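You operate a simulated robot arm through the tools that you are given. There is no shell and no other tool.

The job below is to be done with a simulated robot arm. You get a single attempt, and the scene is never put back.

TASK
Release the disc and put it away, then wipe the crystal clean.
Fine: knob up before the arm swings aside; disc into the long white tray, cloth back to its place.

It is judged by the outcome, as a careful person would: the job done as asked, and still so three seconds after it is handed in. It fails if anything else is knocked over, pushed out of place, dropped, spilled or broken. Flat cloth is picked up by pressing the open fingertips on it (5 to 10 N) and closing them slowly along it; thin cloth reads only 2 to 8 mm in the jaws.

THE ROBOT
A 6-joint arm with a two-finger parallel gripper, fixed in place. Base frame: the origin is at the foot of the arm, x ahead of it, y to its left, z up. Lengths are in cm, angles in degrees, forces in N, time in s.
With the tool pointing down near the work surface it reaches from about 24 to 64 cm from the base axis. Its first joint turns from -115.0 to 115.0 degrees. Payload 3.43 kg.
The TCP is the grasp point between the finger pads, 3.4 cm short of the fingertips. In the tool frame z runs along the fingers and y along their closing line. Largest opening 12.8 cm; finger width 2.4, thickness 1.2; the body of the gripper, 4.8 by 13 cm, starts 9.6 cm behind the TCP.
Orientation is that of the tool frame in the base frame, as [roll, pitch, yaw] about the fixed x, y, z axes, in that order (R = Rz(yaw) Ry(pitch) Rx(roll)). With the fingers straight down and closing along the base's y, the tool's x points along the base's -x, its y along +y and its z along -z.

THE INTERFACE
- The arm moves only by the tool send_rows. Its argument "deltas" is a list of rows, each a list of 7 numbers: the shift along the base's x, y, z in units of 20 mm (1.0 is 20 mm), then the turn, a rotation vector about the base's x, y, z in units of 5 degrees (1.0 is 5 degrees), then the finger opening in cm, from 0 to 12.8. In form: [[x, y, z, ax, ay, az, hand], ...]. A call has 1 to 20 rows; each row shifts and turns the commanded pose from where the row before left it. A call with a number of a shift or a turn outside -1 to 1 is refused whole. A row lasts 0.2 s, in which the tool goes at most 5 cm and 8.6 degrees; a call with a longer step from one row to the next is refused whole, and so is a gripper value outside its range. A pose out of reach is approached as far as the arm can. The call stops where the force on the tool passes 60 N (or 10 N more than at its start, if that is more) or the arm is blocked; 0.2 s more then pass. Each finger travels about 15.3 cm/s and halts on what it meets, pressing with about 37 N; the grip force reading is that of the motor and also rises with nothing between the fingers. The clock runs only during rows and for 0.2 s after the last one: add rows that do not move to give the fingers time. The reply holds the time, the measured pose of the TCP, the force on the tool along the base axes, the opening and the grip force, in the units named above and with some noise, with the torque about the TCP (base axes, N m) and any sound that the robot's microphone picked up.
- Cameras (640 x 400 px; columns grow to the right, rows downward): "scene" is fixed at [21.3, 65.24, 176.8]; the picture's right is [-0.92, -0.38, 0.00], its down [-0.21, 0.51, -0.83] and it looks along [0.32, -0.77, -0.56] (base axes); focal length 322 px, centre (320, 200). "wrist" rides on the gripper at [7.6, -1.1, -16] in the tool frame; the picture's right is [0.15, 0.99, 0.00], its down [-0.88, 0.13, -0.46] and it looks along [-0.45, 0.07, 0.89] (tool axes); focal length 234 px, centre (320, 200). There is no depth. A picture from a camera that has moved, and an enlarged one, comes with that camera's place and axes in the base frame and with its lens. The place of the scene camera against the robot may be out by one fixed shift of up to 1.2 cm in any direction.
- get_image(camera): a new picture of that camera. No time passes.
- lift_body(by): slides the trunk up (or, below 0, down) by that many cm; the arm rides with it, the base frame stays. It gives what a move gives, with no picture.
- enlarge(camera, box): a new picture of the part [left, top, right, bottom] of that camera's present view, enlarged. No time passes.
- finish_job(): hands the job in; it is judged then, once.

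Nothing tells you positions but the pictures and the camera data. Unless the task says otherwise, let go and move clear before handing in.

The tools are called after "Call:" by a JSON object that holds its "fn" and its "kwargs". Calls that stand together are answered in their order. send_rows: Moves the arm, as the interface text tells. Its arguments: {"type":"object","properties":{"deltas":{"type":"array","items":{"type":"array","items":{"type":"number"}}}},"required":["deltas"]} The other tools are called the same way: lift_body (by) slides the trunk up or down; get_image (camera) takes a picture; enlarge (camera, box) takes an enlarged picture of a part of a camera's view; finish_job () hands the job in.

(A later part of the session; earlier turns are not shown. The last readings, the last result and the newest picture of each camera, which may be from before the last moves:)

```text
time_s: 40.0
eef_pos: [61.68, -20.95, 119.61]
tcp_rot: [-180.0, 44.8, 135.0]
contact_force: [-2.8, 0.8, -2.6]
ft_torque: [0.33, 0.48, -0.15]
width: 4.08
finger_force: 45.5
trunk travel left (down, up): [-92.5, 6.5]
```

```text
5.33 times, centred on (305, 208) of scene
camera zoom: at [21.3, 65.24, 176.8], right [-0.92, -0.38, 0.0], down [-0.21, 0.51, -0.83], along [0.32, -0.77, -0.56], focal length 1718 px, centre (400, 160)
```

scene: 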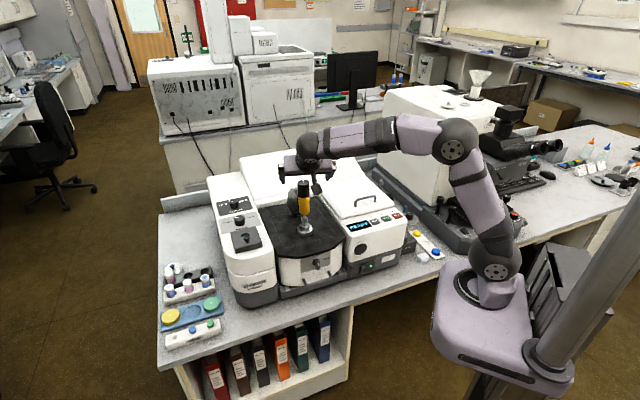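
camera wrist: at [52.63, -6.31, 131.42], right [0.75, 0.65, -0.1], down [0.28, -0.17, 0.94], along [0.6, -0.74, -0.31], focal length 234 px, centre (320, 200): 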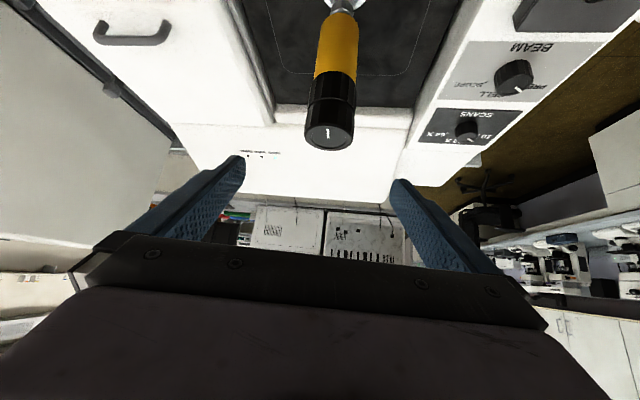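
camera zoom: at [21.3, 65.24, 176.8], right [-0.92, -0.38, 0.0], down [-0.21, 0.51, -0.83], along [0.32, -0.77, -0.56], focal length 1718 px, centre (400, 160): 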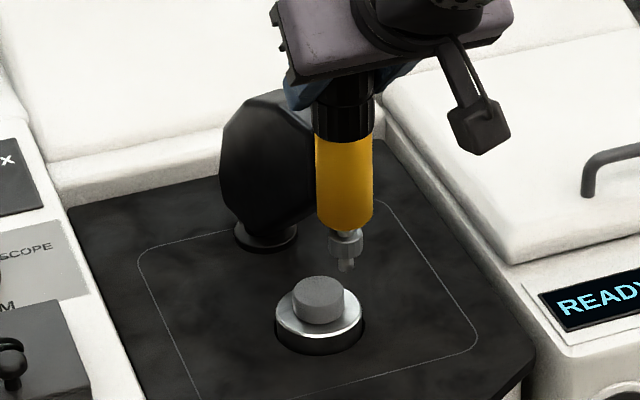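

The arm swings smoothly with little force. Carrying it on along the arc.

Call:
{"fn": "send_rows", "kwargs": {"deltas": [[-0.26, -0.425, 0, 0, 0, 1, 2.5], [-0.225, -0.445, 0, 0, 0, 1, 2.5], [-0.19, -0.465, 0, 0, 0, 1, 2.5], [-0.14, -0.48, 0, 0, 0, 1, 2.5], [0, 0, 0, 0, 0, 0, 2.5]]}}

Call:
{"fn": "send_rows", "kwargs": {"deltas": [[-0.105, -0.49, 0, 0, 0, 1, 2.5], [-0.06, -0.495, 0, 0, 0, 1, 2.5], [-0.015, -0.5, 0, 0, 0, 1, 2.5], [0.03, -0.5, 0, 0, 0, 1, 2.5], [0, 0, 0, 0, 0, 0, 2.5]]}}

Call:
{"fn": "enlarge", "kwargs": {"camera": "scene", "box": [280, 150, 380, 250]}}

Call:
{"fn": "get_image", "kwargs": {"camera": "wrist"}}

```text
time_s: 41.2
eef_pos: [60.03, -24.75, 119.68]
tcp_rot: [180.0, 45.0, 154.9]
contact_force: [-5.3, 0.2, -0.7]
ft_torque: [0.48, 0.9, -0.25]
width: 4.11
finger_force: 45.1
trunk travel left (down, up): [-92.5, 6.5]
```

```text
time_s: 42.4
eef_pos: [59.79, -28.75, 119.67]
tcp_rot: [179.8, 45.0, 174.9]
contact_force: [-9.5, -6.6, -3.4]
ft_torque: [-0.1, 0.52, -0.59]
width: 4.1
finger_force: 44.4
trunk travel left (down, up): [-92.5, 6.5]
```

```text
4.00 times, centred on (330, 200) of scene
camera zoom: at [21.3, 65.24, 176.8], right [-0.92, -0.38, 0.0], down [-0.21, 0.51, -0.83], along [0.32, -0.77, -0.56], focal length 1288 px, centre (280, 200)
```

zoom: 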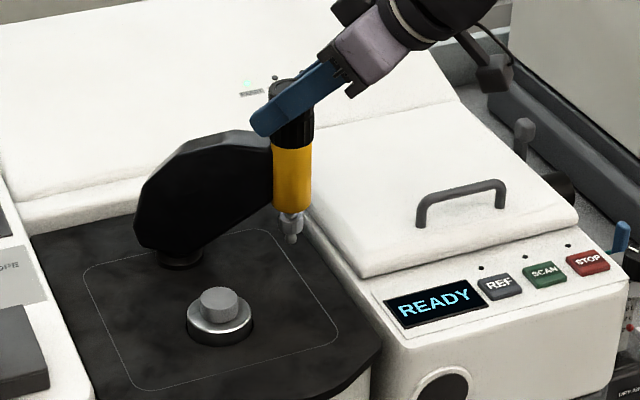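

```text
taken
camera wrist: at [43.04, -28.28, 125.58], right [-0.02, 0.99, -0.1], down [0.31, 0.1, 0.95], along [0.95, -0.02, -0.31], focal length 234 px, centre (320, 200)
```

wrist: 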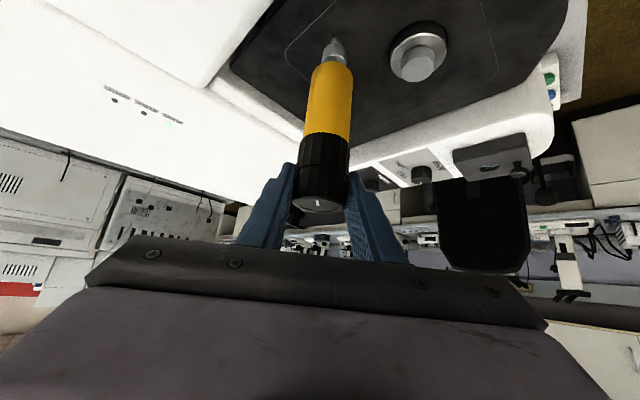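

Call:
{"fn": "send_rows", "kwargs": {"deltas": [[0.1, -0.48, 0, 0, 0, 1, 2.5], [0, 0, 0, 0, 0, 0, 2.5]]}}

Call:
{"fn": "send_rows", "kwargs": {"deltas": [[0.12, -0.48, 0, 0, 0, 1, 2.5], [0, 0, 0, 0, 0, 0, 2.5]]}}

Call:
{"fn": "enlarge", "kwargs": {"camera": "scene", "box": [280, 150, 380, 250]}}

```text
time_s: 43.0
eef_pos: [59.87, -29.72, 119.65]
tcp_rot: [-180.0, 45.0, 179.9]
contact_force: [-12.9, -6.8, -5.5]
ft_torque: [-0.38, 0.84, -0.65]
width: 4.1
finger_force: 44.9
trunk travel left (down, up): [-92.5, 6.5]
```

```text
time_s: 43.6
eef_pos: [60.01, -30.68, 119.73]
tcp_rot: [179.9, 45.0, -175.0]
contact_force: [-13.4, -8.6, -6.1]
ft_torque: [-0.73, 0.27, -0.52]
width: 4.1
finger_force: 45.0
trunk travel left (down, up): [-92.5, 6.5]
```

```text
4.00 times, centred on (330, 200) of scene
camera zoom: at [21.3, 65.24, 176.8], right [-0.92, -0.38, 0.0], down [-0.21, 0.51, -0.83], along [0.32, -0.77, -0.56], focal length 1288 px, centre (280, 200)
```

zoom: 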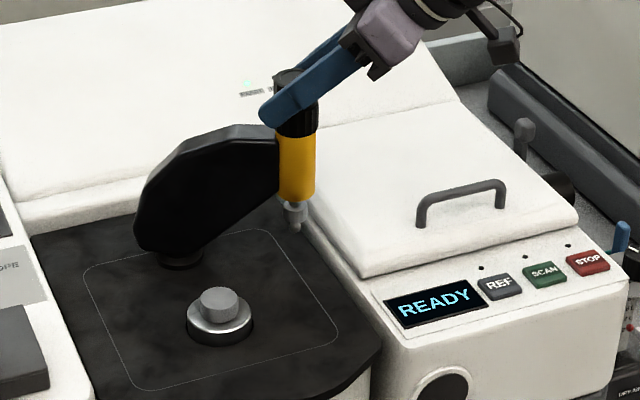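

The arm is swung about 60°, well clear of the disc. I'll let go, back off upward and look.

Call:
{"fn": "send_rows", "kwargs": {"deltas": [[-0.05, 0, 0, 0, 0, 0, 2.5], [0, 0, 0, 0, 0, 0, 5], [0, 0, 0, 0, 0, 0, 8], [0, 0, 0, 0, 0, 0, 12.8], [0, 0, 0, 0, 0, 0, 12.8], [-0.3, 0, 1, 0, 0, 0, 12.8], [-0.3, 0, 1, 0, 0, 0, 12.8], [-0.3, 0, 1, 0, 0, 0, 12.8], [-0.3, 0, 1, 0, 0, 0, 12.8], [-0.3, 0, 1, 0, 0, 0, 12.8]]}}

Call:
{"fn": "get_image", "kwargs": {"camera": "scene"}}

Call:
{"fn": "get_image", "kwargs": {"camera": "wrist"}}

Call:
{"fn": "enlarge", "kwargs": {"camera": "scene", "box": [280, 150, 380, 250]}}

```text
time_s: 45.8
eef_pos: [57.14, -30.33, 129.6]
tcp_rot: [180.0, 45.0, -175.1]
contact_force: [-1.1, -0.5, -0.2]
ft_torque: [0.0, 0.01, -0.01]
width: 12.83
finger_force: 0.0
trunk travel left (down, up): [-92.5, 6.5]
```

```text
taken
```

scene: 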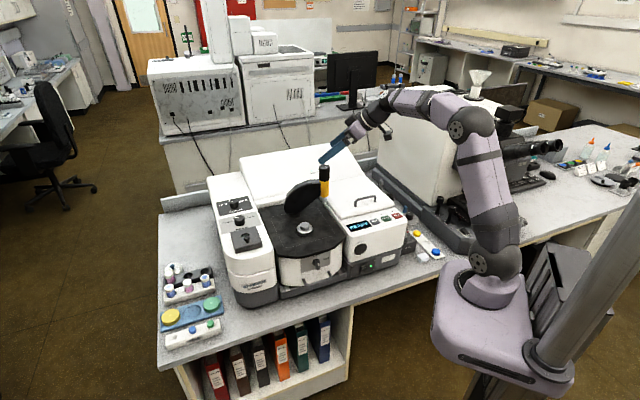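

```text
taken
camera wrist: at [40.62, -32.84, 135.55], right [-0.19, 0.98, -0.1], down [0.29, 0.16, 0.94], along [0.94, 0.15, -0.31], focal length 234 px, centre (320, 200)
```

wrist: 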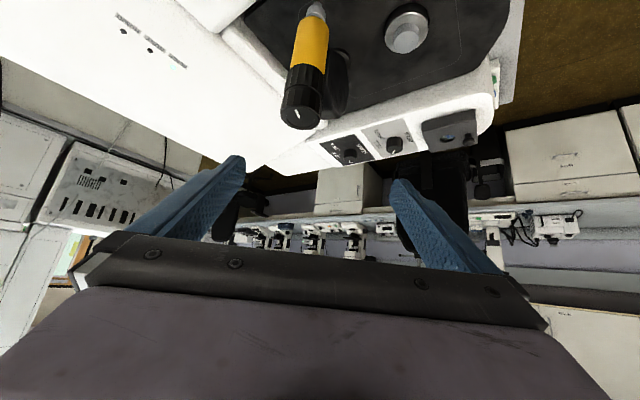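

```text
4.00 times, centred on (330, 200) of scene
camera zoom: at [21.3, 65.24, 176.8], right [-0.92, -0.38, 0.0], down [-0.21, 0.51, -0.83], along [0.32, -0.77, -0.56], focal length 1288 px, centre (280, 200)
```

zoom: 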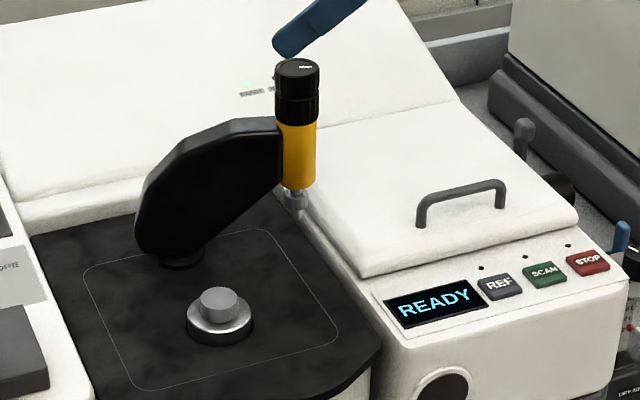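

The arm has settled at about 70° aside and the disc is free. Now I move over the disc, turn to a 20° tilt with the jaw line parallel to the swung arm, and look.

Call:
{"fn": "send_rows", "kwargs": {"deltas": [[0, 1, 0, 0, 0, 0, 12.8], [0, 1, 0, 0, 0, -1, 10], [0, 1, 0, 0, 0, -1, 8], [0, 1, 0, 0, 0, -1, 8], [0.5, 0.8, 0, 0, 0, -1, 8], [0.5, 0.65, 0, 0, 0, -1, 8], [0.5, 0, 0, 0, 0, -1, 8], [0.5, 0, 0, 0, 0, -1, 8], [0.5, 0, 0, 0, 0, -1, 8], [0.5, 0, 0, 0, 0, -1, 8], [0, 0, -1, 0, 0, 0, 8], [0, 0, -1, 0, 0, 0, 8], [0, 0, -1, 0, 0, 0, 8]]}}

Call:
{"fn": "send_rows", "kwargs": {"deltas": [[0, 0, -1, 0.643, 0.766, 0, 8], [0, 0, 0, 0.643, 0.766, 0, 8], [0, 0, 0, 0.643, 0.766, 0, 8], [0, 0, 0, 0.643, 0.766, 0, 8], [0, 0, 0, 0.643, 0.766, 0, 8], [0, 0, 0, 0, 0, 0, 8]]}}

Call:
{"fn": "get_image", "kwargs": {"camera": "wrist"}}

Call:
{"fn": "enlarge", "kwargs": {"camera": "wrist", "box": [260, 80, 400, 200]}}

Call:
{"fn": "get_image", "kwargs": {"camera": "scene"}}

```text
time_s: 48.6
eef_pos: [63.29, -19.42, 123.65]
tcp_rot: [-179.9, 44.9, 139.9]
contact_force: [-0.4, -0.2, -0.9]
ft_torque: [0.03, 0.02, -0.03]
width: 7.98
finger_force: 0.1
trunk travel left (down, up): [-92.5, 6.5]
```

```text
time_s: 50.0
eef_pos: [63.14, -19.5, 121.74]
tcp_rot: [-179.9, 20.0, 140.0]
contact_force: [0.0, 0.0, 0.4]
ft_torque: [0.02, 0.03, -0.01]
width: 7.99
finger_force: 0.2
trunk travel left (down, up): [-92.5, 6.5]
```

```text
taken
camera wrist: at [52.73, -12.15, 134.07], right [0.53, 0.85, -0.05], down [0.6, -0.33, 0.73], along [0.6, -0.42, -0.68], focal length 234 px, centre (320, 200)
```

wrist: 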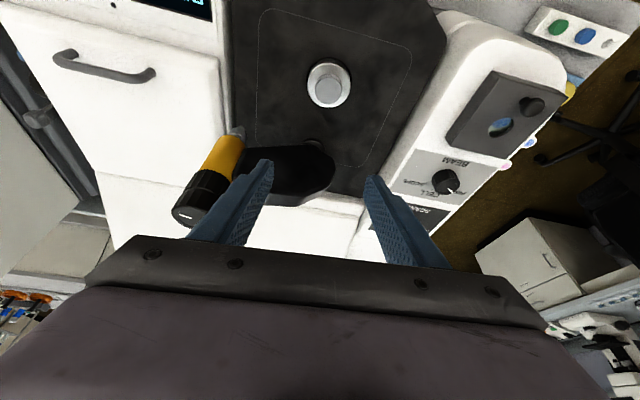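

```text
3.33 times, centred on (330, 140) of wrist
camera zoom: at [52.73, -12.15, 134.07], right [0.53, 0.85, -0.05], down [0.6, -0.33, 0.73], along [0.6, -0.42, -0.68], focal length 781 px, centre (287, 400)
```

zoom: 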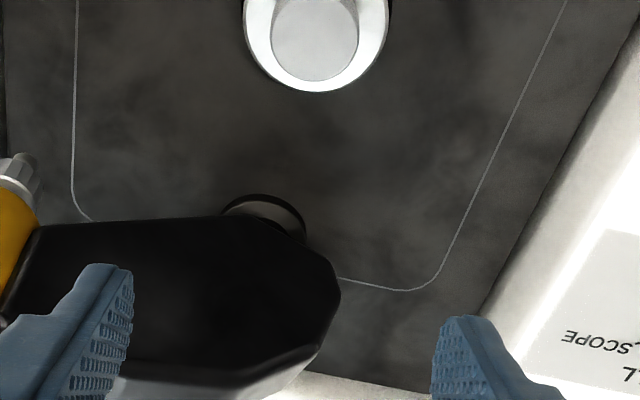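

```text
taken
```

scene: 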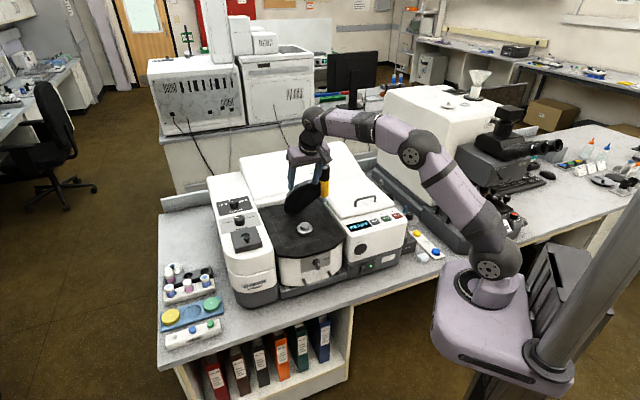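

Call:
{"fn": "enlarge", "kwargs": {"camera": "wrist", "box": [290, 50, 370, 120]}}

Call:
{"fn": "enlarge", "kwargs": {"camera": "scene", "box": [285, 210, 325, 245]}}

```text
5.71 times, centred on (330, 85) of wrist
camera zoom: at [52.73, -12.15, 134.07], right [0.53, 0.85, -0.05], down [0.6, -0.33, 0.73], along [0.6, -0.42, -0.68], focal length 1338 px, centre (263, 857)
```

zoom: 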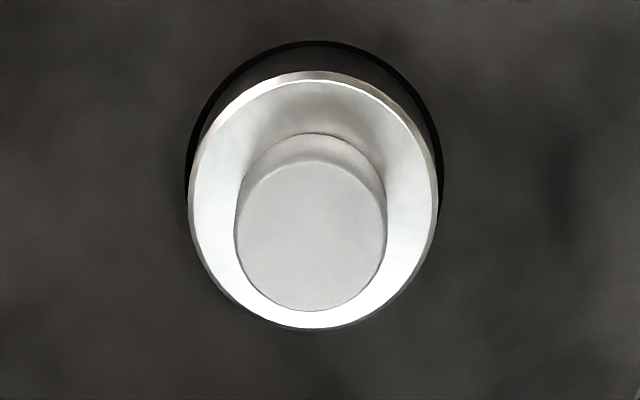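

```text
11.43 times, centred on (305, 228) of scene
camera zoom: at [21.3, 65.24, 176.8], right [-0.92, -0.38, 0.0], down [-0.21, 0.51, -0.83], along [0.32, -0.77, -0.56], focal length 3680 px, centre (491, -114)
```

zoom: 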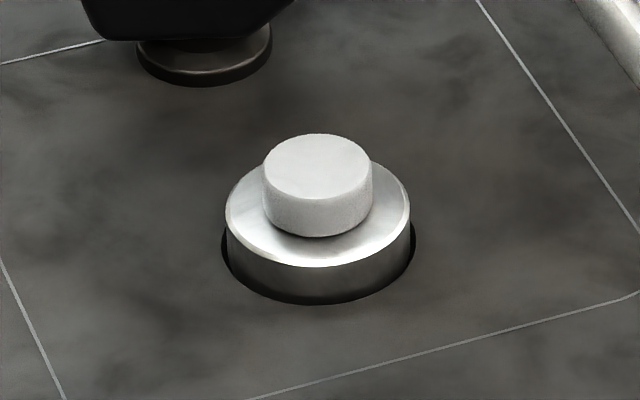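

The disc comes out at about (63.0, -19.3), spanning z 101.2–103.2, on the puck. I'll descend to 5 cm above grip height and check alignment.

Call:
{"fn": "send_rows", "kwargs": {"deltas": [[-0.47, 0.435, 0, 0, 0, 0, 8], [0, 0, -1, 0, 0, 0, 8], [0, 0, -1, 0, 0, 0, 8], [0, 0, -1, 0, 0, 0, 8], [0, 0, -1, 0, 0, 0, 8], [0, 0, -1, 0, 0, 0, 8], [0, 0, -1, 0, 0, 0, 8], [0, 0, 0, 0, 0, 0, 8]]}}

Call:
{"fn": "get_image", "kwargs": {"camera": "wrist"}}

Call:
{"fn": "enlarge", "kwargs": {"camera": "scene", "box": [270, 170, 340, 245]}}

```text
time_s: 51.8
eef_pos: [62.41, -18.69, 109.58]
tcp_rot: [-180.0, 19.9, 140.0]
contact_force: [0.9, -0.1, 0.4]
ft_torque: [0.01, 0.0, -0.01]
width: 7.97
finger_force: 0.0
trunk travel left (down, up): [-92.5, 6.5]
```

```text
taken
camera wrist: at [51.95, -11.41, 121.96], right [0.53, 0.85, -0.05], down [0.6, -0.33, 0.73], along [0.6, -0.42, -0.68], focal length 234 px, centre (320, 200)
```

wrist: 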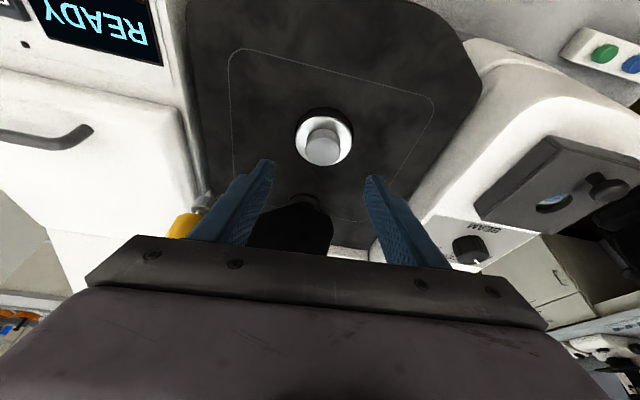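

```text
5.33 times, centred on (305, 208) of scene
camera zoom: at [21.3, 65.24, 176.8], right [-0.92, -0.38, 0.0], down [-0.21, 0.51, -0.83], along [0.32, -0.77, -0.56], focal length 1718 px, centre (400, 160)
```

zoom: 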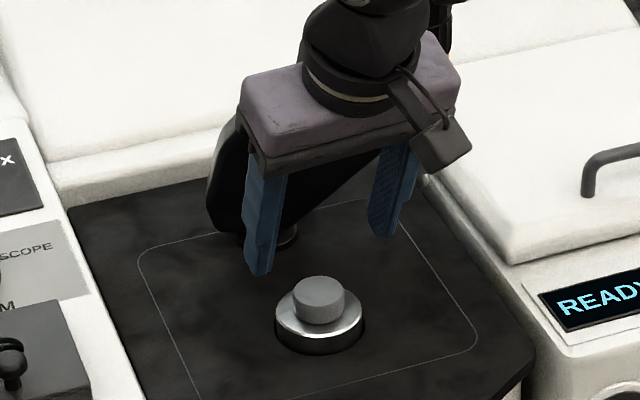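

Call:
{"fn": "enlarge", "kwargs": {"camera": "wrist", "box": [280, 90, 370, 190]}}

```text
4.00 times, centred on (325, 140) of wrist
camera zoom: at [51.95, -11.41, 121.96], right [0.53, 0.85, -0.05], down [0.6, -0.33, 0.73], along [0.6, -0.42, -0.68], focal length 937 px, centre (300, 440)
```

zoom: 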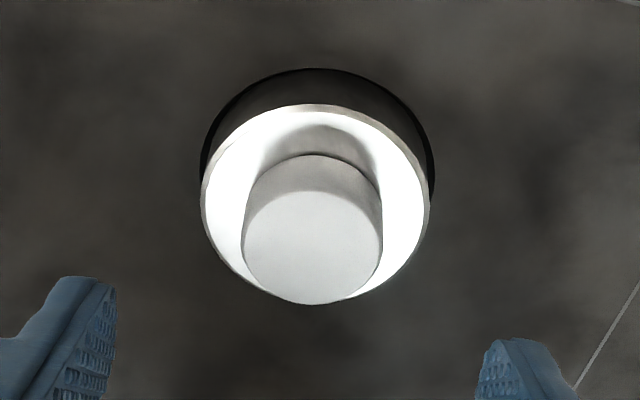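

Alignment is good: disc centre at (63.15, -19.35). I'll lower gently to grip height and check before closing.

Call:
{"fn": "send_rows", "kwargs": {"deltas": [[0, 0, -0.5, 0, 0, 0, 7], [0, 0, -0.5, 0, 0, 0, 7], [0, 0, -0.5, 0, 0, 0, 7], [0, 0, -0.3, 0, 0, 0, 7], [0, 0, -0.2, 0, 0, 0, 7], [0, 0, -0.1, 0, 0, 0, 7], [0, 0, 0, 0, 0, 0, 7]]}}

Call:
{"fn": "enlarge", "kwargs": {"camera": "wrist", "box": [250, 130, 400, 240]}}

Call:
{"fn": "enlarge", "kwargs": {"camera": "scene", "box": [285, 205, 325, 245]}}

```text
time_s: 53.4
eef_pos: [62.18, -18.69, 105.47]
tcp_rot: [-180.0, 20.0, 140.0]
contact_force: [0.3, -0.6, -0.4]
ft_torque: [0.01, 0.02, 0.0]
width: 7.0
finger_force: 0.0
trunk travel left (down, up): [-92.5, 6.5]
```

```text
3.64 times, centred on (325, 185) of wrist
camera zoom: at [51.87, -11.35, 117.85], right [0.53, 0.85, -0.05], down [0.6, -0.33, 0.73], along [0.6, -0.42, -0.68], focal length 852 px, centre (302, 254)
```

zoom: 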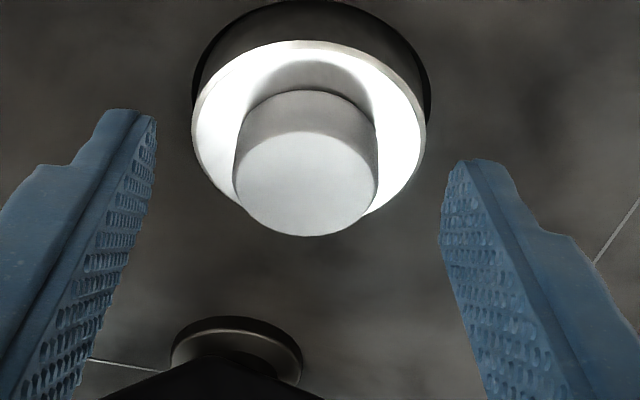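

```text
10.00 times, centred on (305, 225) of scene
camera zoom: at [21.3, 65.24, 176.8], right [-0.92, -0.38, 0.0], down [-0.21, 0.51, -0.83], along [0.32, -0.77, -0.56], focal length 3220 px, centre (470, -50)
```

zoom: 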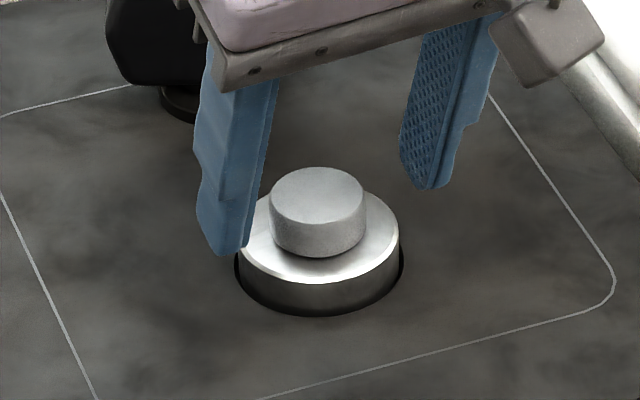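

Call:
{"fn": "send_rows", "kwargs": {"deltas": [[0.07, 0, -0.15, 0, 0, 0, 7], [0, 0, 0, 0, 0, 0, 7]]}}

Call:
{"fn": "enlarge", "kwargs": {"camera": "scene", "box": [285, 205, 325, 245]}}

```text
time_s: 54.0
eef_pos: [62.32, -18.64, 105.22]
tcp_rot: [180.0, 19.9, 140.0]
contact_force: [-0.5, 0.3, 0.0]
ft_torque: [-0.01, 0.01, 0.02]
width: 7.01
finger_force: 0.1
trunk travel left (down, up): [-92.5, 6.5]
```

```text
10.00 times, centred on (305, 225) of scene
camera zoom: at [21.3, 65.24, 176.8], right [-0.92, -0.38, 0.0], down [-0.21, 0.51, -0.83], along [0.32, -0.77, -0.56], focal length 3220 px, centre (470, -50)
```

zoom: 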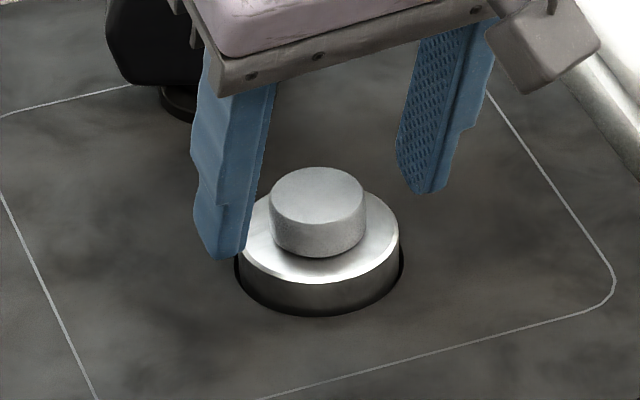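

Call:
{"fn": "send_rows", "kwargs": {"deltas": [[0, 0, 0, 0, 0, 0, 5.5], [0, 0, 0, 0, 0, 0, 4.6], [0, 0, 0, 0, 0, 0, 4.1], [0, 0, 0, 0, 0, 0, 3.7], [0, 0, 0, 0, 0, 0, 3.3], [0, 0, 0, 0, 0, 0, 2.5], [0, 0, 0, 0, 0, 0, 2.5]]}}

Call:
{"fn": "enlarge", "kwargs": {"camera": "scene", "box": [285, 205, 325, 245]}}

Call:
{"fn": "enlarge", "kwargs": {"camera": "wrist", "box": [250, 130, 400, 240]}}

```text
time_s: 55.6
eef_pos: [62.34, -18.7, 105.0]
tcp_rot: [-180.0, 20.0, 140.0]
contact_force: [0.1, 0.1, 0.6]
ft_torque: [0.02, 0.04, 0.02]
width: 3.22
finger_force: 36.2
trunk travel left (down, up): [-92.5, 6.5]
```

```text
10.00 times, centred on (305, 225) of scene
camera zoom: at [21.3, 65.24, 176.8], right [-0.92, -0.38, 0.0], down [-0.21, 0.51, -0.83], along [0.32, -0.77, -0.56], focal length 3220 px, centre (470, -50)
```

zoom: 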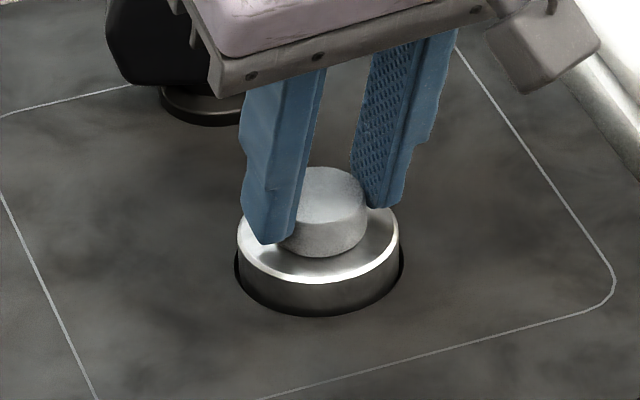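

```text
3.64 times, centred on (325, 185) of wrist
camera zoom: at [52.02, -11.4, 117.57], right [0.53, 0.85, -0.05], down [0.6, -0.33, 0.73], along [0.6, -0.42, -0.68], focal length 852 px, centre (302, 254)
```

zoom: 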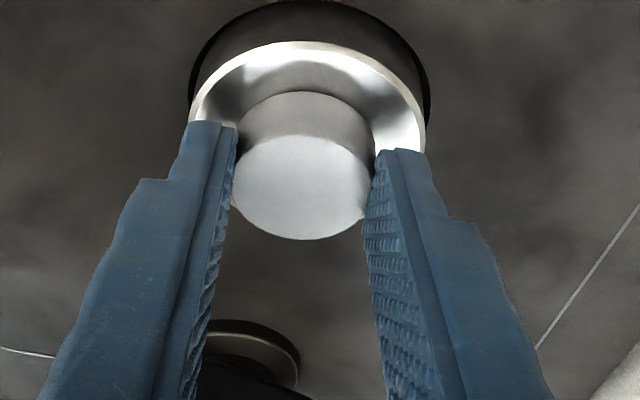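

The disc is gripped. Lifting slowly.

Call:
{"fn": "send_rows", "kwargs": {"deltas": [[0, 0, 0.25, 0, 0, 0, 2.5], [0, 0, 0.5, 0, 0, 0, 2.5], [0, 0, 0.75, 0, 0, 0, 2.5], [0, 0, 1, 0, 0, 0, 2.5], [0, 0, 0, 0, 0, 0, 2.5]]}}

Call:
{"fn": "get_image", "kwargs": {"camera": "wrist"}}

Call:
{"fn": "enlarge", "kwargs": {"camera": "scene", "box": [285, 195, 325, 245]}}

```text
time_s: 56.8
eef_pos: [62.26, -18.7, 110.24]
tcp_rot: [180.0, 19.9, 139.9]
contact_force: [0.4, -0.3, -0.5]
ft_torque: [-0.05, 0.01, 0.02]
width: 3.25
finger_force: 37.0
trunk travel left (down, up): [-92.5, 6.5]
```

```text
taken
camera wrist: at [51.96, -11.36, 122.59], right [0.53, 0.85, -0.05], down [0.6, -0.33, 0.73], along [0.6, -0.42, -0.68], focal length 234 px, centre (320, 200)
```

wrist: 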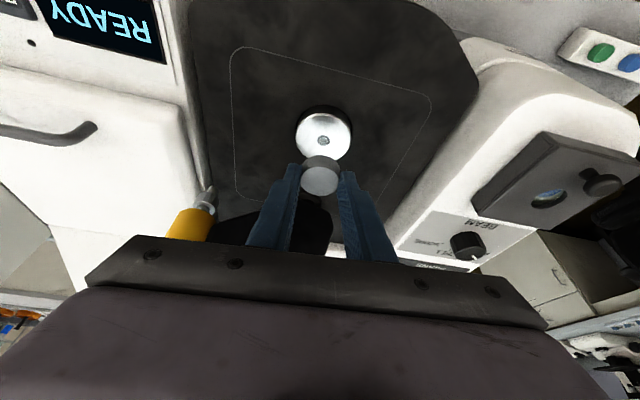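

```text
8.00 times, centred on (305, 220) of scene
camera zoom: at [21.3, 65.24, 176.8], right [-0.92, -0.38, 0.0], down [-0.21, 0.51, -0.83], along [0.32, -0.77, -0.56], focal length 2576 px, centre (440, 40)
```

zoom: 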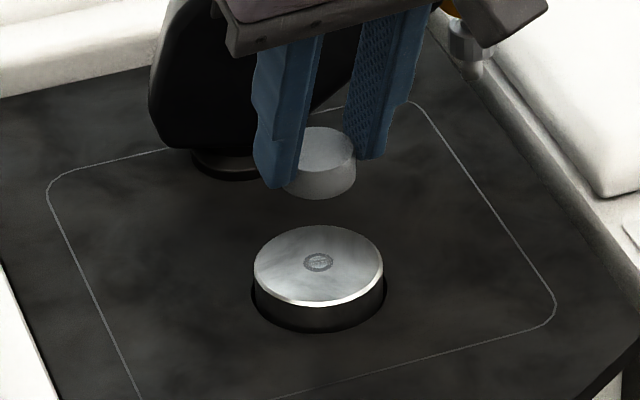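

The disc is lifted, and the crystal with a ring of residue shows at the puck's centre. I'll go up and over toward the long white tray near the robot's foot.

Call:
{"fn": "send_rows", "kwargs": {"deltas": [[-0.3, 0, 0.6, 0, 0, 0, 2.5], [-0.5, 0, 1, 0, 0, 0, 2.5], [-0.5, 0, 1, 0, 0, 0, 2.5], [-0.5, 0, 1, 0, 0, 0, 2.5], [-0.5, 0, 1, 0, 0, 0, 2.5], [-0.5, 0, 1, 0, 0, 0, 2.5], [-0.5, 0, 1, 0, 0, 0, 2.5], [-0.5, 0, 1, 0, 0, 0, 2.5], [0, 0, 0, 0, 0, 0, 2.5]]}}

Call:
{"fn": "send_rows", "kwargs": {"deltas": [[-0.5, -0.5, 0, 0, 0, 0, 2.5], [-0.9, -1, 0, 0, 0, 0, 2.5], [-0.9, -1, 0, 0, 0, 0, 2.5], [-0.9, -1, 0, 0, 0, 0, 2.5], [-0.9, -1, 0, 0, 0, 0, 2.5], [-0.9, -1, 0, 0, 0, 0, 2.5], [-0.9, -1, 0, 0, 0, 0, 2.5], [-0.9, -1, 0, 0, 0, 0, 2.5], [-0.9, -1, 0, 0, 0, 0, 2.5], [-0.9, -1, 0, 0, 0, 0, 2.5], [-0.9, -1, 0, 0, 0, 0, 2.5], [-0.9, -1, 0, 0, 0, 0, 2.5], [-0.9, -1, 0, 0, 0, 0, 2.5], [-0.9, -1, 0, 0, 0, 0, 2.5], [-0.9, -1, 0, 0, 0, 0, 2.5], [-0.9, -1, 0, 0, 0, 0, 2.5], [-0.9, -1, 0, 0, 0, 0, 2.5], [-0.9, -1, 0, 0, 0, 0, 2.5], [-0.7, -0.7, 0, 0, 0, 0, 2.5], [-0.4, -0.4, 0, 0, 0, 0, 2.5]]}}

Call:
{"fn": "get_image", "kwargs": {"camera": "wrist"}}

Call:
{"fn": "get_image", "kwargs": {"camera": "scene"}}

```text
time_s: 58.8
eef_pos: [54.63, -18.54, 125.31]
tcp_rot: [-179.9, 19.9, 140.0]
contact_force: [0.3, 0.0, 0.2]
ft_torque: [-0.04, 0.0, -0.01]
width: 3.28
finger_force: 37.0
trunk travel left (down, up): [-92.5, 6.5]
```

```text
time_s: 63.0
eef_pos: [20.89, -55.98, 125.11]
tcp_rot: [180.0, 20.0, 140.0]
contact_force: [-0.8, 0.1, -0.8]
ft_torque: [0.0, 0.01, 0.02]
width: 3.36
finger_force: 37.2
trunk travel left (down, up): [-92.5, 6.5]
```

```text
taken
camera wrist: at [10.67, -48.56, 137.62], right [0.53, 0.85, -0.05], down [0.6, -0.33, 0.73], along [0.6, -0.42, -0.68], focal length 234 px, centre (320, 200)
```

wrist: 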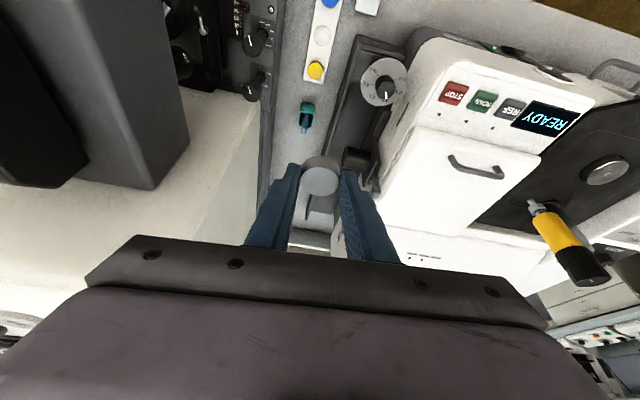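

```text
taken
```

scene: 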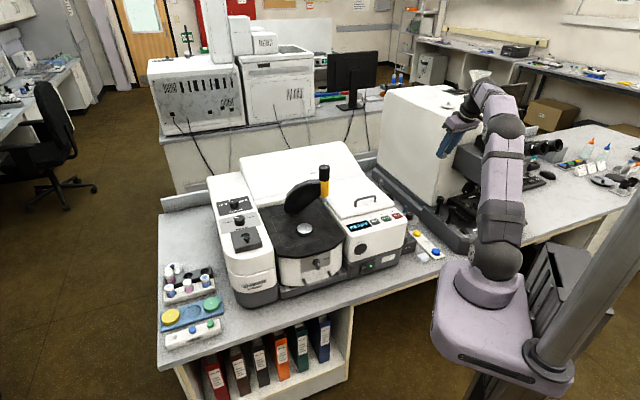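

I'm above the tray area; clearances to the dark instrument and the flow meter look fine in this orientation. I'll lower partway and refine the slot position.

Call:
{"fn": "send_rows", "kwargs": {"deltas": [[-0.45, 0, -1, 0, 0, 0, 2.5], [-0.45, 0, -1, 0, 0, 0, 2.5], [0, 0, -1, 0, 0, 0, 2.5], [0, 0, -1, 0, 0, 0, 2.5], [0, 0, -1, 0, 0, 0, 2.5], [0, 0, -1, 0, 0, 0, 2.5], [0, 0, -1, 0, 0, 0, 2.5], [0, 0, -1, 0, 0, 0, 2.5], [0, 0, -1, 0, 0, 0, 2.5], [0, 0, -1, 0, 0, 0, 2.5], [0, 0, -1, 0, 0, 0, 2.5], [0, 0, 0, 0, 0, 0, 2.5]]}}

Call:
{"fn": "get_image", "kwargs": {"camera": "wrist"}}

Call:
{"fn": "enlarge", "kwargs": {"camera": "wrist", "box": [260, 20, 400, 180]}}

Call:
{"fn": "get_image", "kwargs": {"camera": "scene"}}

```text
time_s: 65.6
eef_pos: [19.14, -55.8, 103.29]
tcp_rot: [-179.9, 20.0, 140.0]
contact_force: [0.6, -0.3, 0.3]
ft_torque: [-0.01, -0.01, 0.0]
width: 3.36
finger_force: 37.1
trunk travel left (down, up): [-92.5, 6.5]
```

```text
taken
camera wrist: at [8.8, -48.51, 115.71], right [0.53, 0.85, -0.05], down [0.6, -0.33, 0.73], along [0.6, -0.42, -0.68], focal length 234 px, centre (320, 200)
```

wrist: 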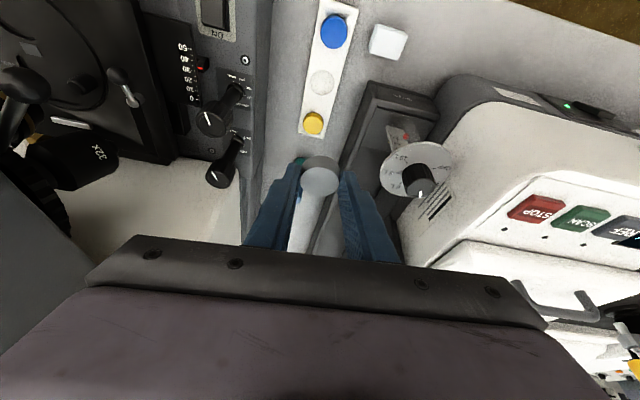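

```text
2.50 times, centred on (330, 100) of wrist
camera zoom: at [8.8, -48.51, 115.71], right [0.53, 0.85, -0.05], down [0.6, -0.33, 0.73], along [0.6, -0.42, -0.68], focal length 585 px, centre (295, 450)
```

zoom: 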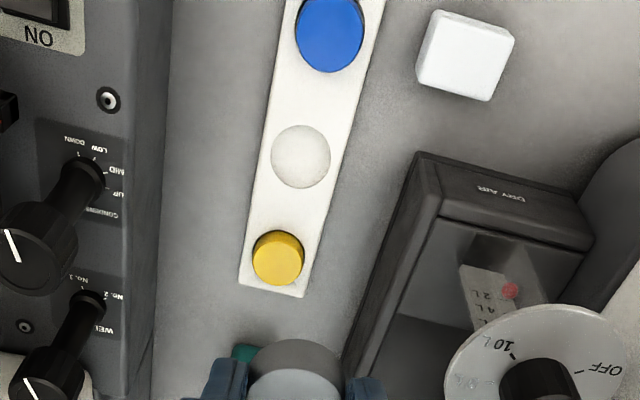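

```text
taken
```

scene: 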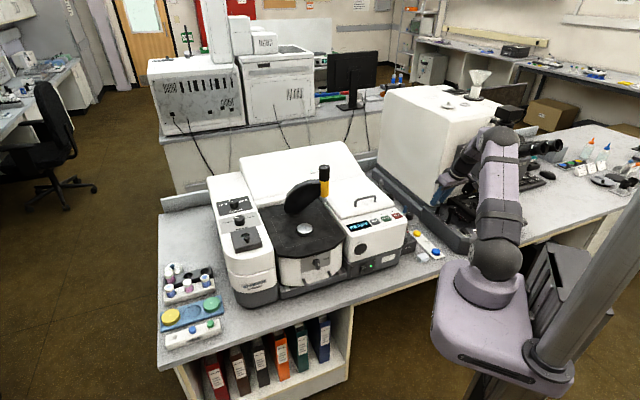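

The slot is at about (19.8, -57.4), tray top near z 78. I'll lower to about 2.5 cm above it.

Call:
{"fn": "send_rows", "kwargs": {"deltas": [[-0.07, -0.475, -1, 0, 0, 0, 2.5], [0, 0, -1, 0, 0, 0, 2.5], [0, 0, -1, 0, 0, 0, 2.5], [0, 0, -1, 0, 0, 0, 2.5], [0, 0, -1, 0, 0, 0, 2.5], [0, 0, -1, 0, 0, 0, 2.5], [0, 0, -1, 0, 0, 0, 2.5], [0, 0, -1, 0, 0, 0, 2.5], [0, 0, -0.8, 0, 0, 0, 2.5], [0, 0, 0, 0, 0, 0, 2.5]]}}

Call:
{"fn": "get_image", "kwargs": {"camera": "wrist"}}

Call:
{"fn": "enlarge", "kwargs": {"camera": "wrist", "box": [240, 60, 400, 220]}}

Call:
{"fn": "enlarge", "kwargs": {"camera": "scene", "box": [400, 200, 470, 270]}}

```text
time_s: 67.8
eef_pos: [18.95, -56.81, 85.71]
tcp_rot: [-179.9, 20.0, 140.1]
contact_force: [1.1, 0.2, 0.2]
ft_torque: [-0.01, 0.02, -0.01]
width: 3.38
finger_force: 37.2
trunk travel left (down, up): [-92.5, 6.5]
```

```text
taken
camera wrist: at [8.56, -49.48, 98.09], right [0.53, 0.85, -0.05], down [0.6, -0.33, 0.73], along [0.6, -0.42, -0.68], focal length 234 px, centre (320, 200)
```

wrist: 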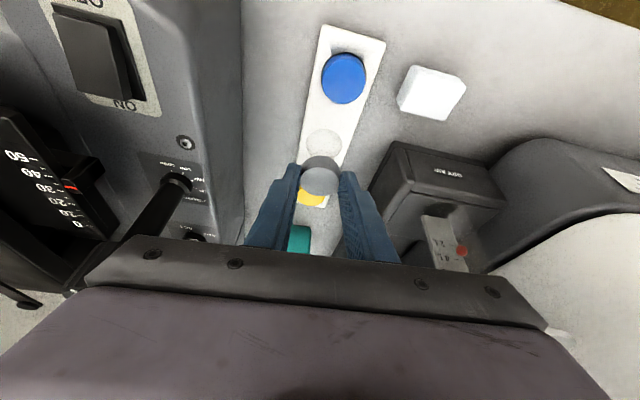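

```text
2.50 times, centred on (320, 140) of wrist
camera zoom: at [8.56, -49.48, 98.09], right [0.53, 0.85, -0.05], down [0.6, -0.33, 0.73], along [0.6, -0.42, -0.68], focal length 585 px, centre (320, 350)
```

zoom: 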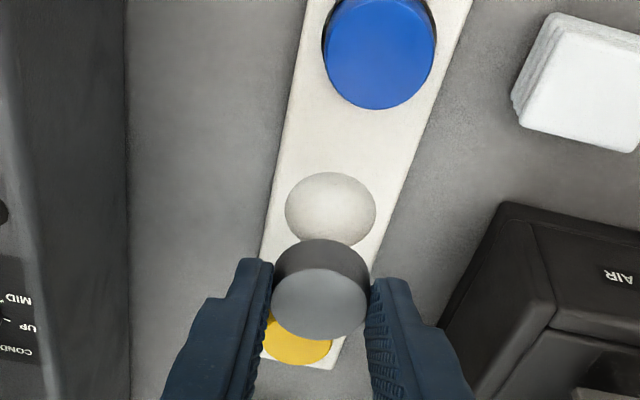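

```text
5.71 times, centred on (435, 235) of scene
camera zoom: at [21.3, 65.24, 176.8], right [-0.92, -0.38, 0.0], down [-0.21, 0.51, -0.83], along [0.32, -0.77, -0.56], focal length 1840 px, centre (-337, 0)
```

zoom: 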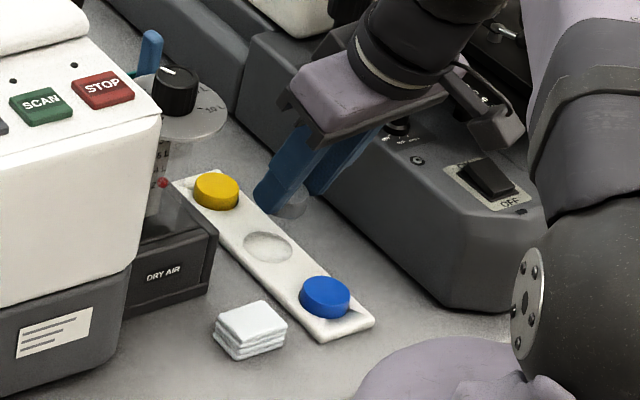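

The slot refines to (19.85, -57.4). A tall knob on the dark instrument is close to the hand's end, so I'll turn the hand 10° away from it while keeping the disc over the slot, and lower to about 1 cm above.

Call:
{"fn": "send_rows", "kwargs": {"deltas": [[0.055, 0.05, 0, 0, 0, -1, 2.5], [0.06, 0.055, 0, 0, 0, -1, 2.5], [0, 0, -0.5, 0, 0, 0, 2.5], [0, 0, -0.5, 0, 0, 0, 2.5], [0, 0, -0.5, 0, 0, 0, 2.5], [0, 0, 0, 0, 0, 0, 2.5]]}}

Call:
{"fn": "enlarge", "kwargs": {"camera": "wrist", "box": [240, 100, 400, 220]}}

Call:
{"fn": "get_image", "kwargs": {"camera": "wrist"}}

Call:
{"fn": "enlarge", "kwargs": {"camera": "scene", "box": [405, 215, 455, 265]}}

```text
time_s: 69.2
eef_pos: [19.32, -56.7, 82.73]
tcp_rot: [179.9, 20.0, 130.0]
contact_force: [1.0, 0.8, -0.4]
ft_torque: [0.0, 0.01, -0.02]
width: 3.4
finger_force: 37.0
trunk travel left (down, up): [-92.5, 6.5]
```

```text
3.33 times, centred on (320, 160) of wrist
camera zoom: at [10.36, -47.58, 95.16], right [0.67, 0.74, -0.05], down [0.53, -0.43, 0.73], along [0.52, -0.52, -0.68], focal length 781 px, centre (320, 333)
```

zoom: 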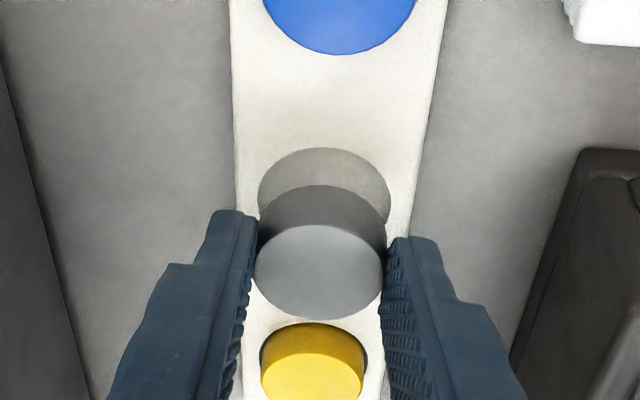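

```text
taken
camera wrist: at [10.36, -47.58, 95.16], right [0.67, 0.74, -0.05], down [0.53, -0.43, 0.73], along [0.52, -0.52, -0.68], focal length 234 px, centre (320, 200)
```

wrist: 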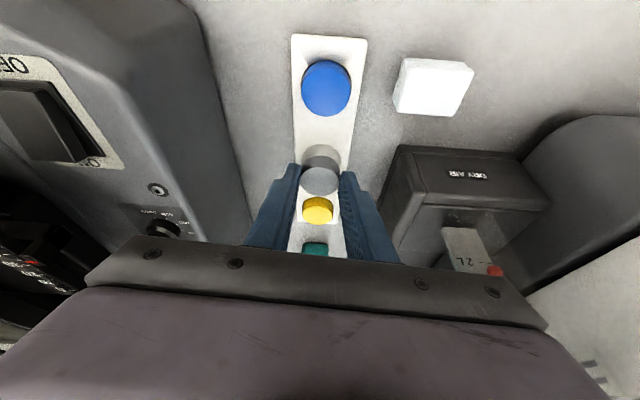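

```text
8.00 times, centred on (430, 240) of scene
camera zoom: at [21.3, 65.24, 176.8], right [-0.92, -0.38, 0.0], down [-0.21, 0.51, -0.83], along [0.32, -0.77, -0.56], focal length 2576 px, centre (-560, -120)
```

zoom: 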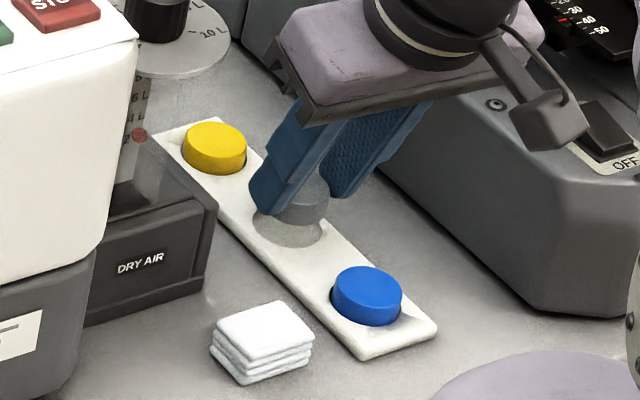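

The disc is nearly concentric with the slot. A small +x nudge, then down another centimetre and check again.

Call:
{"fn": "send_rows", "kwargs": {"deltas": [[0.065, 0, -0.25, 0, 0, 0, 2.5], [0, 0, -0.2, 0, 0, 0, 2.5], [0, 0, 0, 0, 0, 0, 2.5]]}}

Call:
{"fn": "enlarge", "kwargs": {"camera": "wrist", "box": [260, 120, 380, 210]}}

Call:
{"fn": "enlarge", "kwargs": {"camera": "scene", "box": [415, 225, 440, 255]}}

```text
time_s: 70.0
eef_pos: [19.35, -56.55, 81.92]
tcp_rot: [179.9, 20.0, 130.0]
contact_force: [-0.8, -0.4, -0.2]
ft_torque: [-0.01, -0.01, 0.04]
width: 3.39
finger_force: 36.7
trunk travel left (down, up): [-92.5, 6.5]
```

```text
4.44 times, centred on (320, 165) of wrist
camera zoom: at [10.45, -47.57, 94.25], right [0.67, 0.74, -0.05], down [0.53, -0.43, 0.73], along [0.52, -0.51, -0.68], focal length 1041 px, centre (320, 356)
```

zoom: 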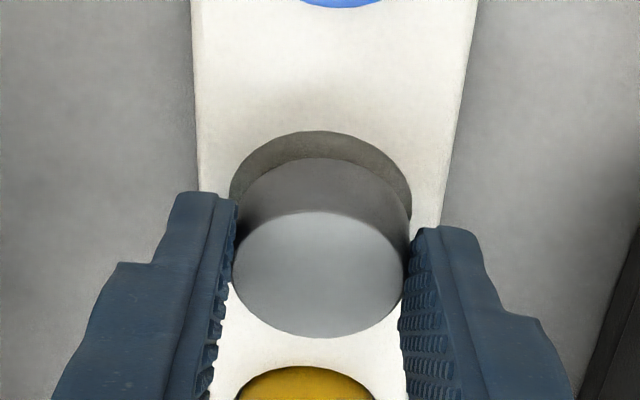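

```text
13.33 times, centred on (428, 240) of scene
camera zoom: at [21.3, 65.24, 176.8], right [-0.92, -0.38, 0.0], down [-0.21, 0.51, -0.83], along [0.32, -0.77, -0.56], focal length 4294 px, centre (-1113, -333)
```

zoom: 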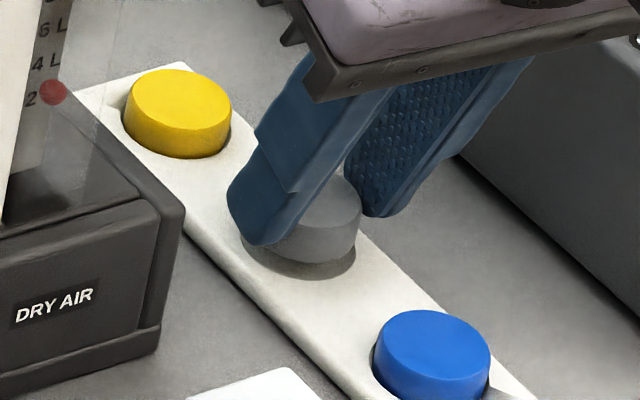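

The disc bottom is just above the slot and looks centred within a couple of millimetres, with clearance all around. Lowering in small steps while watching the force.

Call:
{"fn": "send_rows", "kwargs": {"deltas": [[0, 0, -0.15, 0, 0, 0, 2.5], [0, 0, 0, 0, 0, 0, 2.5]]}}

Call:
{"fn": "send_rows", "kwargs": {"deltas": [[0, 0, -0.1, 0, 0, 0, 2.5], [0, 0, 0, 0, 0, 0, 2.5]]}}

Call:
{"fn": "enlarge", "kwargs": {"camera": "wrist", "box": [260, 120, 380, 210]}}

Call:
{"fn": "enlarge", "kwargs": {"camera": "scene", "box": [415, 225, 440, 255]}}

```text
time_s: 70.6
eef_pos: [19.3, -56.56, 81.56]
tcp_rot: [180.0, 19.9, 130.0]
contact_force: [-0.8, 0.2, -0.9]
ft_torque: [-0.01, -0.02, 0.0]
width: 3.37
finger_force: 37.2
trunk travel left (down, up): [-92.5, 6.5]
```

```text
time_s: 71.2
eef_pos: [19.25, -56.54, 81.32]
tcp_rot: [179.9, 20.0, 130.0]
contact_force: [-0.2, 0.0, -0.3]
ft_torque: [0.01, -0.02, -0.01]
width: 3.35
finger_force: 36.9
trunk travel left (down, up): [-92.5, 6.5]
```

```text
4.44 times, centred on (320, 165) of wrist
camera zoom: at [10.42, -47.55, 93.71], right [0.67, 0.74, -0.05], down [0.53, -0.43, 0.73], along [0.52, -0.52, -0.68], focal length 1041 px, centre (320, 356)
```

zoom: 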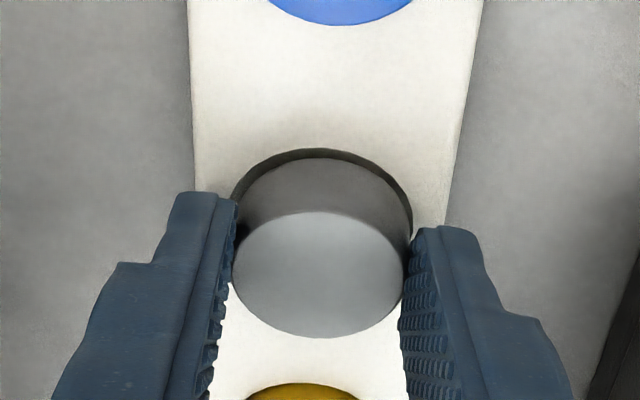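

```text
13.33 times, centred on (428, 240) of scene
camera zoom: at [21.3, 65.24, 176.8], right [-0.92, -0.38, 0.0], down [-0.21, 0.51, -0.83], along [0.32, -0.77, -0.56], focal length 4294 px, centre (-1113, -333)
```

zoom: 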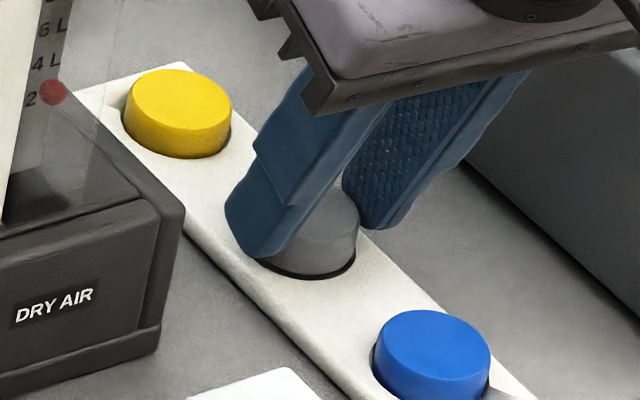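

Call:
{"fn": "send_rows", "kwargs": {"deltas": [[0, 0, -0.1, 0, 0, 0, 2.5], [0, 0, 0, 0, 0, 0, 2.5]]}}

Call:
{"fn": "send_rows", "kwargs": {"deltas": [[0, 0, -0.08, 0, 0, 0, 2.5], [0, 0, 0, 0, 0, 0, 2.5]]}}

Call:
{"fn": "enlarge", "kwargs": {"camera": "wrist", "box": [260, 120, 380, 210]}}

Call:
{"fn": "enlarge", "kwargs": {"camera": "scene", "box": [415, 225, 440, 255]}}

```text
time_s: 71.8
eef_pos: [19.42, -56.59, 81.09]
tcp_rot: [179.9, 20.0, 130.0]
contact_force: [0.1, -0.2, -1.1]
ft_torque: [-0.02, 0.02, -0.01]
width: 3.38
finger_force: 37.3
trunk travel left (down, up): [-92.5, 6.5]
```

```text
time_s: 72.4
eef_pos: [19.48, -56.56, 81.03]
tcp_rot: [179.9, 20.0, 130.0]
contact_force: [-0.1, -0.2, 0.1]
ft_torque: [0.02, -0.01, 0.0]
width: 3.38
finger_force: 37.3
trunk travel left (down, up): [-92.5, 6.5]
```

```text
4.44 times, centred on (320, 165) of wrist
camera zoom: at [10.5, -47.58, 93.35], right [0.67, 0.74, -0.05], down [0.53, -0.43, 0.73], along [0.52, -0.51, -0.68], focal length 1041 px, centre (320, 356)
```

zoom: 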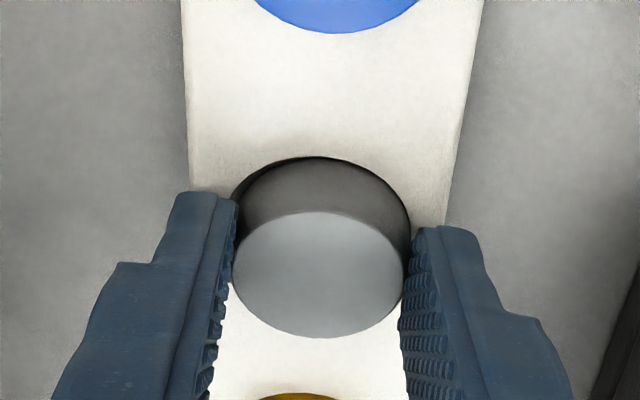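

```text
13.33 times, centred on (428, 240) of scene
camera zoom: at [21.3, 65.24, 176.8], right [-0.92, -0.38, 0.0], down [-0.21, 0.51, -0.83], along [0.32, -0.77, -0.56], focal length 4294 px, centre (-1113, -333)
```

zoom: 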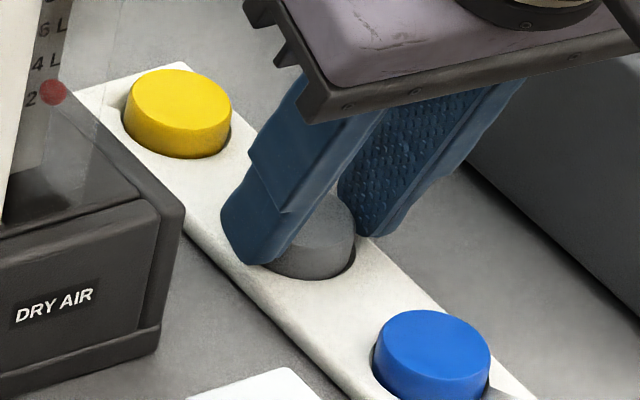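

The disc's near edge is right at the slot rim, so I'll shift 2 mm away from the blue disc and keep lowering gently.

Call:
{"fn": "send_rows", "kwargs": {"deltas": [[0.07, -0.07, 0, 0, 0, 0, 2.5], [0, 0, -0.1, 0, 0, 0, 2.5], [0, 0, 0, 0, 0, 0, 2.5]]}}

Call:
{"fn": "enlarge", "kwargs": {"camera": "wrist", "box": [260, 120, 380, 210]}}

Call:
{"fn": "enlarge", "kwargs": {"camera": "scene", "box": [415, 225, 440, 255]}}

```text
time_s: 73.2
eef_pos: [19.53, -56.76, 80.78]
tcp_rot: [-179.9, 20.0, 130.0]
contact_force: [0.5, 0.3, -0.2]
ft_torque: [0.04, 0.03, -0.03]
width: 3.36
finger_force: 37.1
trunk travel left (down, up): [-92.5, 6.5]
```

```text
4.44 times, centred on (320, 165) of wrist
camera zoom: at [10.64, -47.72, 93.21], right [0.67, 0.74, -0.05], down [0.53, -0.43, 0.73], along [0.52, -0.51, -0.68], focal length 1041 px, centre (320, 356)
```

zoom: 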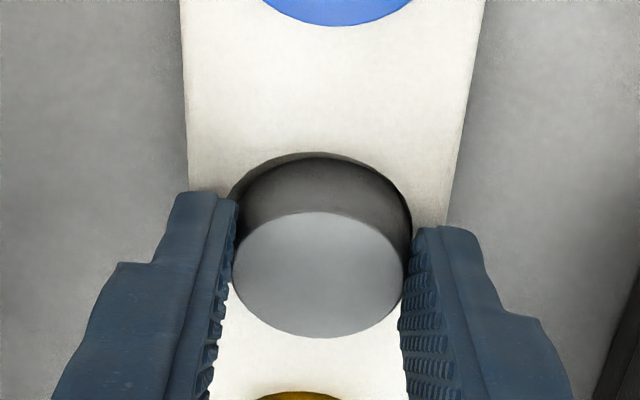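

```text
13.33 times, centred on (428, 240) of scene
camera zoom: at [21.3, 65.24, 176.8], right [-0.92, -0.38, 0.0], down [-0.21, 0.51, -0.83], along [0.32, -0.77, -0.56], focal length 4294 px, centre (-1113, -333)
```

zoom: 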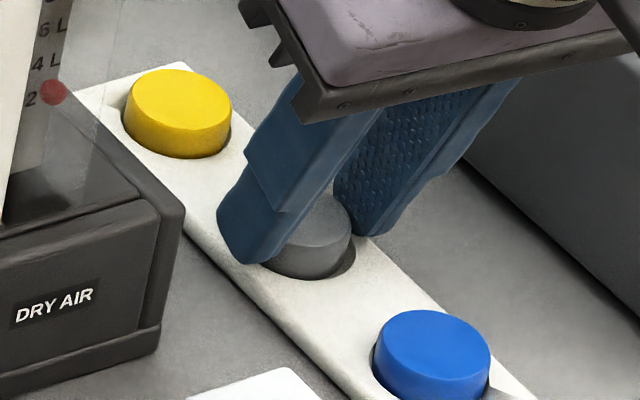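

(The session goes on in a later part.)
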